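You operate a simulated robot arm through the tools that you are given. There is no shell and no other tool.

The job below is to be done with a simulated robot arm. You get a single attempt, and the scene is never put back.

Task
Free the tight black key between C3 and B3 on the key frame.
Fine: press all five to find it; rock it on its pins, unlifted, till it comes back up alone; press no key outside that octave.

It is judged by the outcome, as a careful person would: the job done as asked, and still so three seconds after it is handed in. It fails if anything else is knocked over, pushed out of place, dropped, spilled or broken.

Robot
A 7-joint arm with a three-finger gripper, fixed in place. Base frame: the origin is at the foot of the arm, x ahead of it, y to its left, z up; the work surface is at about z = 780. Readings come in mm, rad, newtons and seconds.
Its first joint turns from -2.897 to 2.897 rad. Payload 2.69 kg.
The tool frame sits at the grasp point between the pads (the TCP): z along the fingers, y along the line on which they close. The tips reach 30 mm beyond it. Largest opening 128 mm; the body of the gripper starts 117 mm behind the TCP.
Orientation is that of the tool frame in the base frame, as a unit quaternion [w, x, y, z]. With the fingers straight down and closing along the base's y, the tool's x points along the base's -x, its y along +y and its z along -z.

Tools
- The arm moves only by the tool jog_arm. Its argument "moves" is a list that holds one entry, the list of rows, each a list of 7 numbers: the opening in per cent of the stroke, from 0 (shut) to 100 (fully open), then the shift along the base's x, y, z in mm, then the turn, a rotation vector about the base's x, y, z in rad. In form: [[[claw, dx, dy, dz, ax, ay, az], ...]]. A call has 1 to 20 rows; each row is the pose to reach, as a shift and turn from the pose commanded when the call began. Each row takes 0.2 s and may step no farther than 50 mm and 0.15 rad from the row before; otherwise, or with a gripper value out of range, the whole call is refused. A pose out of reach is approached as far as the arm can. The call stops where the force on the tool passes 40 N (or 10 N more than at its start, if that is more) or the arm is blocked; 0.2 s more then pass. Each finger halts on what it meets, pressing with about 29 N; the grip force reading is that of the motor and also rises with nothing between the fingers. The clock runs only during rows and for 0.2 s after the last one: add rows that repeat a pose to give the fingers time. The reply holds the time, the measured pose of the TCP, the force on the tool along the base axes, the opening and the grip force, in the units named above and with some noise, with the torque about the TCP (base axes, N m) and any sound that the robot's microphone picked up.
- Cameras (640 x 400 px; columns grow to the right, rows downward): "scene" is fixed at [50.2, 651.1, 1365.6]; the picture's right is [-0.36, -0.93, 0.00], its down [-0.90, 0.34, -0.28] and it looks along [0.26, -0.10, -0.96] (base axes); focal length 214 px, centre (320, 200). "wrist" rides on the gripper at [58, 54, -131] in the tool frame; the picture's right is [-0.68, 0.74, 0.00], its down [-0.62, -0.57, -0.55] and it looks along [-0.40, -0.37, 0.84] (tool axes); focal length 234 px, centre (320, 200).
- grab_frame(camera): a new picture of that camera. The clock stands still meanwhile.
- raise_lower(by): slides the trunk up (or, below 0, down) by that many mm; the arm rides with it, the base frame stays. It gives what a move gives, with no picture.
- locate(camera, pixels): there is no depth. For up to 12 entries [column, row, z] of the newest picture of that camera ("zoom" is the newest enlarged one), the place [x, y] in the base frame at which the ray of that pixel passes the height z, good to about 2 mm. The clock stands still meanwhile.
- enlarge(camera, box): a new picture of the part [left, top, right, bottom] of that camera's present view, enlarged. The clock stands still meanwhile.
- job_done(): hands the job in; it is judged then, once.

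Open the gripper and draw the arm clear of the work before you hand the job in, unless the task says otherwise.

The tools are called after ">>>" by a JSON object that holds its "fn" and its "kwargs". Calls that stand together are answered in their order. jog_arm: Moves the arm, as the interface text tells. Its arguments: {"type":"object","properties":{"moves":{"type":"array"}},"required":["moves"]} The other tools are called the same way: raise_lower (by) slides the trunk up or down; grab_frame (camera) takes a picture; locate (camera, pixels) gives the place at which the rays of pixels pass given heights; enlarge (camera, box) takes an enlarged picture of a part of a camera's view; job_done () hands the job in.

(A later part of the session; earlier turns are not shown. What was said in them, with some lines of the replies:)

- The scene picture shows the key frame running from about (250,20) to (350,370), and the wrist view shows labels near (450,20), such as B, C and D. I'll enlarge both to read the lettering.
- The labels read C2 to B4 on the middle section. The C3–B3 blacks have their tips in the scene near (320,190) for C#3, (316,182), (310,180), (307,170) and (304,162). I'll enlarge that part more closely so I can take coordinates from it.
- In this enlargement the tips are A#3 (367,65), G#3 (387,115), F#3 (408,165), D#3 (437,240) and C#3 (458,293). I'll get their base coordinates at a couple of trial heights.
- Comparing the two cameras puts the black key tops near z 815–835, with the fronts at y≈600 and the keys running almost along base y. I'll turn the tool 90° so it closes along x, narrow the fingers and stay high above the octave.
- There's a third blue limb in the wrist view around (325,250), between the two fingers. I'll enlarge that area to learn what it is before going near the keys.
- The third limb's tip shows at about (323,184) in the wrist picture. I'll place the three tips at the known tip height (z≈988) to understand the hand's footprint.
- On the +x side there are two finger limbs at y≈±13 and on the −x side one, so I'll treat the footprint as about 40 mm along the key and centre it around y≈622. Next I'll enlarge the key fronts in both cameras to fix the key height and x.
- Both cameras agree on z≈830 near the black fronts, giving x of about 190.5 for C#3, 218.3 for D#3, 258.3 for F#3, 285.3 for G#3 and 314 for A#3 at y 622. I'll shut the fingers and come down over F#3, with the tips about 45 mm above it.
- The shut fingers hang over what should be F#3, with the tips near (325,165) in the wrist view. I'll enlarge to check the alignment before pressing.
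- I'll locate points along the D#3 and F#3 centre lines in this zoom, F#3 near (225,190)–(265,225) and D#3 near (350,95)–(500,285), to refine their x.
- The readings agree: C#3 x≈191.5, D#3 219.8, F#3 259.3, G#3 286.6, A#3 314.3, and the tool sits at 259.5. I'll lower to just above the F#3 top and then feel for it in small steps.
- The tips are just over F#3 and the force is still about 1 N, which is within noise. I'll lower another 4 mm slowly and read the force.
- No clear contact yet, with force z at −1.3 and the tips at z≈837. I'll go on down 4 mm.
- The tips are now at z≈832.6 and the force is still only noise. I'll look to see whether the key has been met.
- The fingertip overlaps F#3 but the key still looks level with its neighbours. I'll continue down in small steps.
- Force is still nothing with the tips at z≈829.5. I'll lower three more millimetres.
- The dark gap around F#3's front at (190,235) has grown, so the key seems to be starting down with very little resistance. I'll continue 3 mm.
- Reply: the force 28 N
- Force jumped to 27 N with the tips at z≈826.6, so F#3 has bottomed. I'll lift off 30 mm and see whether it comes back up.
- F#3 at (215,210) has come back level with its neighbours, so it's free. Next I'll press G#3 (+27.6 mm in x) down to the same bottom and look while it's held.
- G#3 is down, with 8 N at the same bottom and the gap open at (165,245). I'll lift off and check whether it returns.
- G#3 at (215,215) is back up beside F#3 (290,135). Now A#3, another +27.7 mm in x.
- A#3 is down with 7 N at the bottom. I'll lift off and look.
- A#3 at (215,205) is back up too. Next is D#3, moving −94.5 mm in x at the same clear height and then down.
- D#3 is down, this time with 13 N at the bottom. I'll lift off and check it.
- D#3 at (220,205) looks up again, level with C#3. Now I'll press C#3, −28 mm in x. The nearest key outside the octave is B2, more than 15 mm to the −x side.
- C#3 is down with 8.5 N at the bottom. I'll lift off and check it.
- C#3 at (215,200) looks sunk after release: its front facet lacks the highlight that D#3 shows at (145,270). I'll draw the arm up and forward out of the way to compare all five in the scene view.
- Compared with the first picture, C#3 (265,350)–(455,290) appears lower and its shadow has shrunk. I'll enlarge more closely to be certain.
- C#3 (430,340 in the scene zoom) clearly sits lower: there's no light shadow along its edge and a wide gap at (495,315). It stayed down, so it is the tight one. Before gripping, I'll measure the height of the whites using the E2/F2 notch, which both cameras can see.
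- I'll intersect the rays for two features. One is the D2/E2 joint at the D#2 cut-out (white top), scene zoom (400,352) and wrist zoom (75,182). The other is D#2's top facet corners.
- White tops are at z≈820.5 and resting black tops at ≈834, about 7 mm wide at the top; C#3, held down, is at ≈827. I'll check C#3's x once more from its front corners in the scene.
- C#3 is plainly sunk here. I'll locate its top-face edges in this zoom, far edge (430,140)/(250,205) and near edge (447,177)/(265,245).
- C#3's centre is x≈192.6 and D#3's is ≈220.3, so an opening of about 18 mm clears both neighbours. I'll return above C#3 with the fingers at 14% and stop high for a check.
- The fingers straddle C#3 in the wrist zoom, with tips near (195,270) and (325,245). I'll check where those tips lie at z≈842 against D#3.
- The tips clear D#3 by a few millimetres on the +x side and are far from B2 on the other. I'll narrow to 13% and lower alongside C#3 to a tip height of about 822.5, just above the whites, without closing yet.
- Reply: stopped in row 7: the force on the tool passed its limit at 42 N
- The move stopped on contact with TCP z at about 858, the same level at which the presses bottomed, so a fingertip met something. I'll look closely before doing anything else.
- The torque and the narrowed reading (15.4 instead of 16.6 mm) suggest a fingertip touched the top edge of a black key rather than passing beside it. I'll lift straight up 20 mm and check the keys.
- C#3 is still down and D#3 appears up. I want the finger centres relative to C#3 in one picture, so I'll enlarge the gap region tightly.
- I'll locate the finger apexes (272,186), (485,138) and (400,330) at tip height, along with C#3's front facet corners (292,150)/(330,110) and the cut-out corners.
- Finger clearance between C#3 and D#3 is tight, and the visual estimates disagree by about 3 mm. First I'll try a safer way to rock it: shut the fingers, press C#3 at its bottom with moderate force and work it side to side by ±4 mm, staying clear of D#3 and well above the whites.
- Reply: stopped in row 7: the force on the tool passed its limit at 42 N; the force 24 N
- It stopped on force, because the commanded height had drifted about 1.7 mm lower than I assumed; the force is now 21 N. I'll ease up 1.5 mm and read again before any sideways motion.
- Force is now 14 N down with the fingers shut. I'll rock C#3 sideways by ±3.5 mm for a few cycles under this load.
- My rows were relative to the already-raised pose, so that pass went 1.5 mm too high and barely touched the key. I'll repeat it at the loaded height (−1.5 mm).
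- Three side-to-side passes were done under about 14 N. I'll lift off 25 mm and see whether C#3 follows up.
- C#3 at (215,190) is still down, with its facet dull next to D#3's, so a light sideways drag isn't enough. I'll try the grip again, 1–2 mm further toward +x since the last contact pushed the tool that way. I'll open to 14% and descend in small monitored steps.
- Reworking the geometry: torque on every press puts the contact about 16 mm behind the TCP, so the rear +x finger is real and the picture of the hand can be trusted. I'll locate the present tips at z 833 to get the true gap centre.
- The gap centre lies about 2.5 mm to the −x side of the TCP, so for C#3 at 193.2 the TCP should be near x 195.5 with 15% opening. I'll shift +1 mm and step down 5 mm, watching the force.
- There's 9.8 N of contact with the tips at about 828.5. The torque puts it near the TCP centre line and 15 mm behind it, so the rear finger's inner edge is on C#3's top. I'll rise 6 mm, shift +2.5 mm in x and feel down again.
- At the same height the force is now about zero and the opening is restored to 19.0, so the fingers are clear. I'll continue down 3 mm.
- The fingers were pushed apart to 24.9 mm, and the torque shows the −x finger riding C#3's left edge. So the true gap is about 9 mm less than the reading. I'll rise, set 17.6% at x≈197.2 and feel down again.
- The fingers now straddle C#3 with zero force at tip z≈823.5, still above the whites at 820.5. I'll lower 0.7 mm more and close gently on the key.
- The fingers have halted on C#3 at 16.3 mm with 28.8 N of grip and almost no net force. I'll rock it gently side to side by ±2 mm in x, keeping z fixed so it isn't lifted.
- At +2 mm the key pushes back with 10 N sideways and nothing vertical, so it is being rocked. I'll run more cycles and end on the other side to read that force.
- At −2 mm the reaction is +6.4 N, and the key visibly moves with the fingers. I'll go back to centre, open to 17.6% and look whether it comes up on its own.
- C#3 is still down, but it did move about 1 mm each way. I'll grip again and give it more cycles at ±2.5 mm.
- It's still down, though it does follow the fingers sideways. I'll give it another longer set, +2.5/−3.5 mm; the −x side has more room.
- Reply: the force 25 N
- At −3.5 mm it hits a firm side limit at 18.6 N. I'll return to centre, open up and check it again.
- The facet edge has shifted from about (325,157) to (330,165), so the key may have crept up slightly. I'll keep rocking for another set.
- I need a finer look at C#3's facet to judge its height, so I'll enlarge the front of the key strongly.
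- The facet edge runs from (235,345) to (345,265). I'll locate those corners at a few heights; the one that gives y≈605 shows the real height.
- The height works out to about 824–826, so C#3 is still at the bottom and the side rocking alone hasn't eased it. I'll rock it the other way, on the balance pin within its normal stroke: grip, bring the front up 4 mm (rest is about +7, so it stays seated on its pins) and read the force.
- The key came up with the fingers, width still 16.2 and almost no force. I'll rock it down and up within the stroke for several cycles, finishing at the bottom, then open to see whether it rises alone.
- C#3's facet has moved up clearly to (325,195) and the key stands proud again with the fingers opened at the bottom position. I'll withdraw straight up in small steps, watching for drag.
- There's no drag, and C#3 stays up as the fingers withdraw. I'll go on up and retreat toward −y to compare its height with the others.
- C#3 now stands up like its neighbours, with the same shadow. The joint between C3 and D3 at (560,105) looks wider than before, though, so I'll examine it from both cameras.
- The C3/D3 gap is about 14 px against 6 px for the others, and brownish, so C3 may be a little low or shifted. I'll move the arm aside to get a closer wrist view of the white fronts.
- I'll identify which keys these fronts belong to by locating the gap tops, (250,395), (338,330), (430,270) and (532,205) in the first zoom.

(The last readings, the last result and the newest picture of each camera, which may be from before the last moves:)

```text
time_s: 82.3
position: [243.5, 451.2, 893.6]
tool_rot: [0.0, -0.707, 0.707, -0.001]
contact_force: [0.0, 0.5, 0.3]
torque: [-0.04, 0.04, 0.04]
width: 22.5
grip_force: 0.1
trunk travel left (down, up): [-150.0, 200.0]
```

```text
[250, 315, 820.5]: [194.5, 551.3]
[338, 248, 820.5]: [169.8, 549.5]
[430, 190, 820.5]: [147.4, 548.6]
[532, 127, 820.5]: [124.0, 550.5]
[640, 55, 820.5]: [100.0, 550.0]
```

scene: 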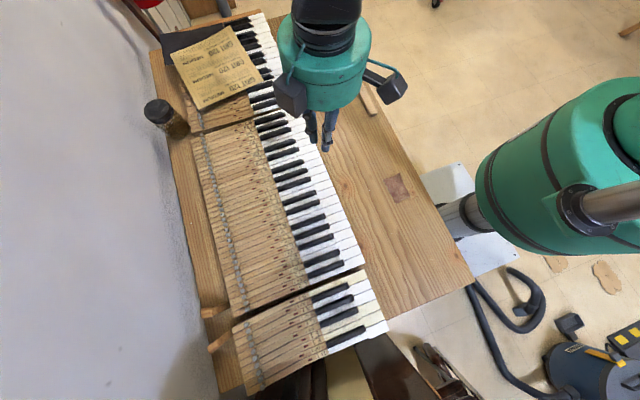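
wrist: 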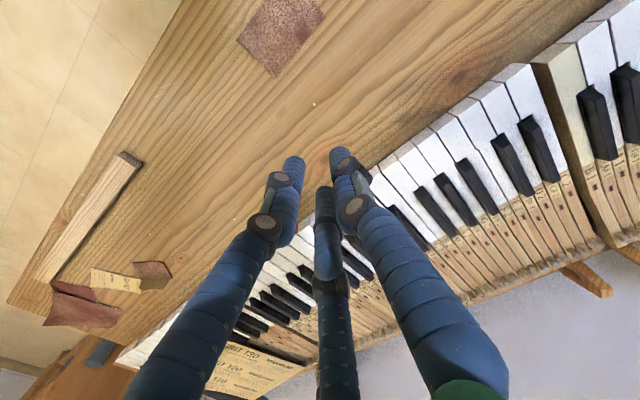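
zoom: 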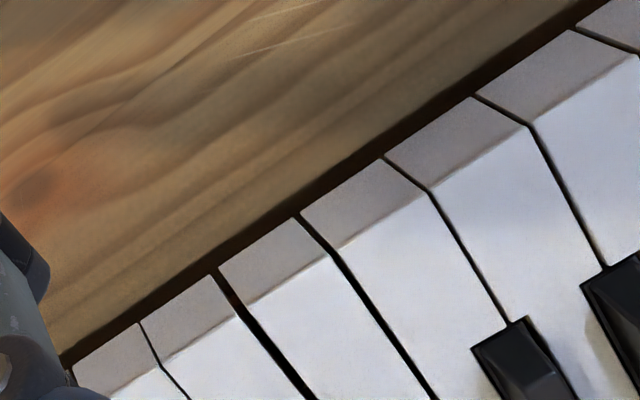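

All the white fronts are level: the tops at (340,248)–(427,190) and (248,305)–(328,255) line up, so no white key is down; the C3/D3 gap is only about a millimetre wider. Now the real test: I'll press C#3 again with shut fingers and watch whether it returns by itself.

>>> {"fn": "jog_arm", "kwargs": {"moves": [[[0, -12, 40, 0, 0, 0, 0], [0, -24, 80, 0, 0, 0, 0], [0, -36, 120, 0, 0, 0, 0], [0, -48.4, 155, 0, 0, 0, 0], [0, -48.4, 171.3, 0, 0, 0, 0], [0, -48.4, 171.3, -12, 0, 0, 0], [0, -48.4, 171.3, -22, 0, 0, 0], [0, -48.4, 171.3, -30, 0, 0, 0], [0, -48.4, 171.3, -33, 0, 0, 0], [0, -48.4, 171.3, -36, 0, 0, 0], [0, -48.4, 171.3, -38, 0, 0, 0], [0, -48.4, 171.3, -38, 0, 0, 0]]]}}

>>> {"fn": "enlarge", "kwargs": {"camera": "wrist", "box": [240, 80, 432, 200]}}

```text
time_s: 84.9
position: [193.3, 623.0, 857.7]
tool_rot: [-0.001, 0.707, -0.707, 0.001]
contact_force: [0.0, -0.6, 7.2]
torque: [0.07, -0.01, 0.01]
width: 2.2
grip_force: 29.3
trunk travel left (down, up): [-150.0, 200.0]
```

```text
3.33 times, centred on (336, 140) of wrist
```

zoom: 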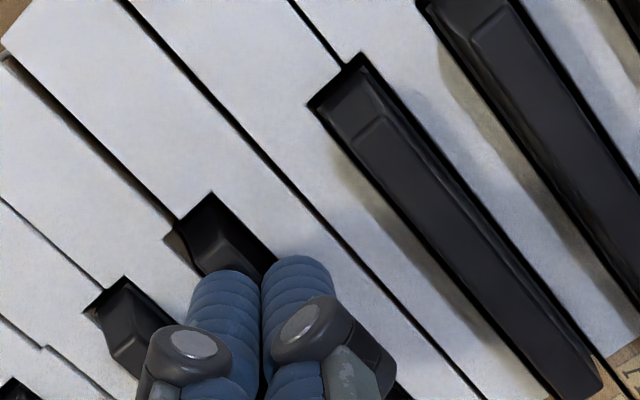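

C#3 is at the bottom with 7 N. I'll lift off and see whether it follows up unaided.

>>> {"fn": "jog_arm", "kwargs": {"moves": [[[0, 0, 0, 3, 0, 0, 0], [0, 0, 0, 8, 0, 0, 0], [0, 0, 0, 16, 0, 0, 0], [0, 0, 0, 28, 0, 0, 0], [0, 0, 0, 28, 0, 0, 0]]]}}

>>> {"fn": "enlarge", "kwargs": {"camera": "wrist", "box": [240, 80, 432, 200]}}

```text
time_s: 86.1
position: [191.8, 622.1, 886.1]
tool_rot: [-0.001, -0.707, 0.707, -0.001]
contact_force: [-0.2, -0.5, 0.4]
torque: [0.03, -0.03, -0.02]
width: 2.1
grip_force: 28.7
trunk travel left (down, up): [-150.0, 200.0]
```

```text
3.33 times, centred on (336, 140) of wrist
```

zoom: 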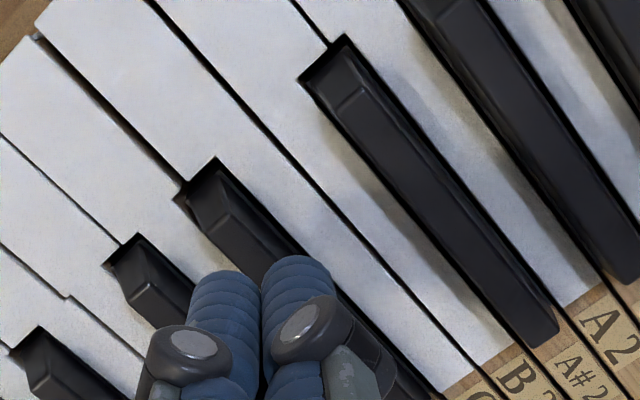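

C#3's facet at (220,220) shows its highlight again, so it appears to have come back up by itself. I'll pull the arm clear and confirm in the scene view.

>>> {"fn": "jog_arm", "kwargs": {"moves": [[[0, 0, 0, 25, 0, 0, 0], [0, 0, -40, 45, 0, 0, 0], [0, 0, -85, 55, 0, 0, 0], [0, 0, -125, 55, 0, 0, 0], [0, 0, -160, 55, 0, 0, 0], [0, 0, -160, 55, 0, 0, 0]]]}}

>>> {"fn": "enlarge", "kwargs": {"camera": "scene", "box": [284, 190, 332, 220]}}

>>> {"fn": "enlarge", "kwargs": {"camera": "scene", "box": [306, 178, 354, 208]}}

>>> {"fn": "enlarge", "kwargs": {"camera": "scene", "box": [240, 150, 352, 220]}}

```text
time_s: 87.5
position: [193.1, 460.5, 940.1]
tool_rot: [-0.001, 0.708, -0.707, 0.001]
contact_force: [0.5, -1.1, 0.2]
torque: [0.03, 0.0, 0.01]
width: 2.3
grip_force: 28.4
trunk travel left (down, up): [-150.0, 200.0]
```

```text
13.33 times, centred on (308, 205) of scene
```

zoom: 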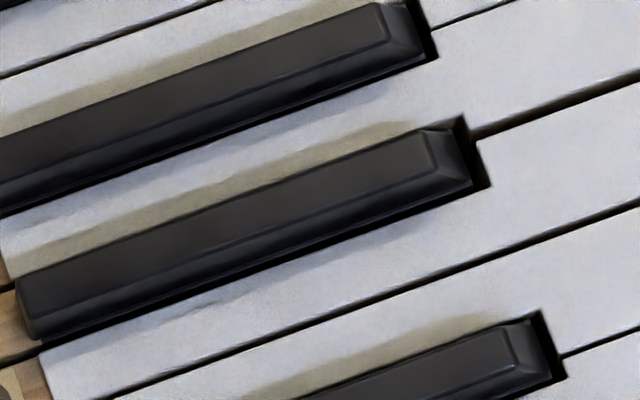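

```text
13.33 times, centred on (330, 193) of scene
```

zoom: 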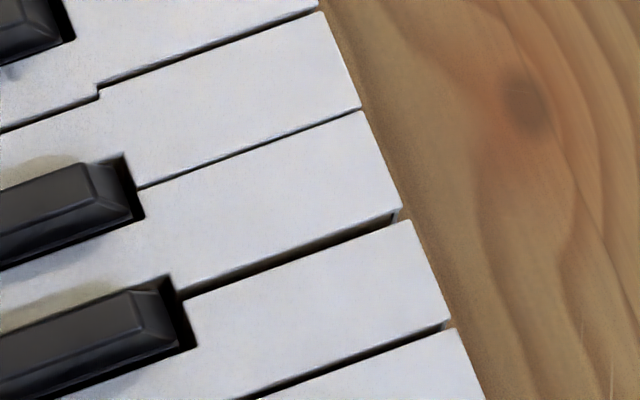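

```text
5.71 times, centred on (296, 185) of scene
```

zoom: 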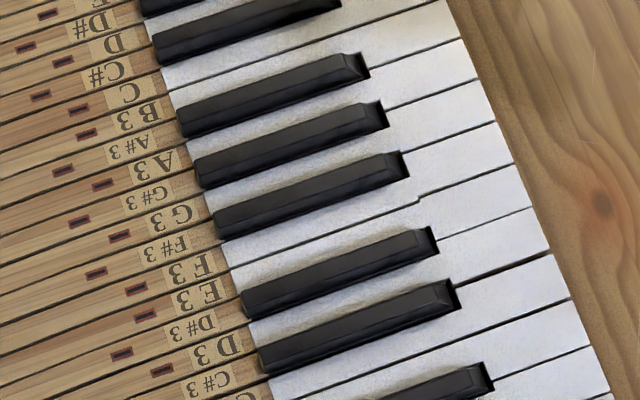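

C#3 returned fully by itself and sits level with the other blacks with the normal shadow. The D3/C3 joint is only about a millimetre wider, and every key stands level. I'll open the gripper and draw the arm up and away.

>>> {"fn": "jog_arm", "kwargs": {"moves": [[[20, 0, -10, 20, 0, 0, 0], [50, 0, -20, 45, 0, 0, 0], [80, 0, -30, 70, 0, 0, 0], [100, 0, -40, 90, 0, 0, 0], [100, 0, -40, 90, 0, 0, 0], [100, 0, -40, 90, 0, 0, 0]]]}}

>>> {"fn": "grab_frame", "kwargs": {"camera": "scene"}}

>>> {"fn": "enlarge", "kwargs": {"camera": "scene", "box": [250, 155, 346, 215]}}

```text
time_s: 88.9
position: [193.2, 422.7, 1029.0]
tool_rot: [-0.001, -0.707, 0.707, -0.001]
contact_force: [-0.3, 0.3, 0.0]
torque: [-0.05, -0.01, -0.02]
width: 127.9
grip_force: 0.1
trunk travel left (down, up): [-150.0, 200.0]
```

```text
taken
```

scene: 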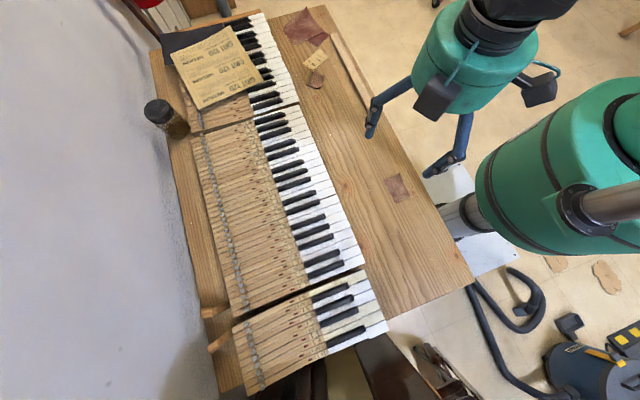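

```text
6.67 times, centred on (298, 185) of scene
```

zoom: 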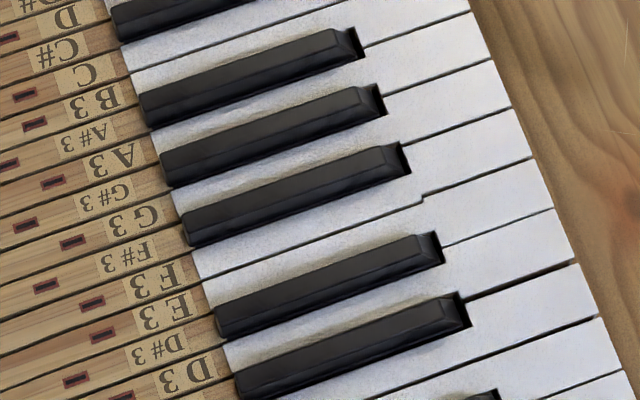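

All five blacks from C#3 (460,310) to A#3 (350,45) stand level, the rest of the frame, the sandpaper and the jar are where they were, and the gripper is open and clear. I'll hand the job in.

>>> {"fn": "job_done", "kwargs": {}}

```text
The job is handed in.
```

C#3 was the tight key, and it now comes back up by itself. I pressed all five blacks. F#3, G#3, A#3 and D#3 returned straight away, and C#3 stayed at the bottom.

- **Freeing it:** Rocking it side to side didn't free it. I then gripped it and rocked it up and down on its pins, about 4 mm and staying below its rest height. When I let go at the bottom it came up.
- **Check:** I pressed it fully once more with the fingers shut, and it rose level with the other blacks.
- **Gap between C3 and D3:** It looks about a millimetre wider than at the start, probably from the side-to-side rocking. Both keys are level, and I left them as they are.
- **Other keys:** I pressed no key outside the octave on purpose. While I was lining up the grip, the fingers touched C#3's top edges a few times. One of those attempts stopped at the 40 N force limit, and so did one press on C#3. D#3 may have been brushed then; it is up.

The gripper is open and the arm is clear of the keys.
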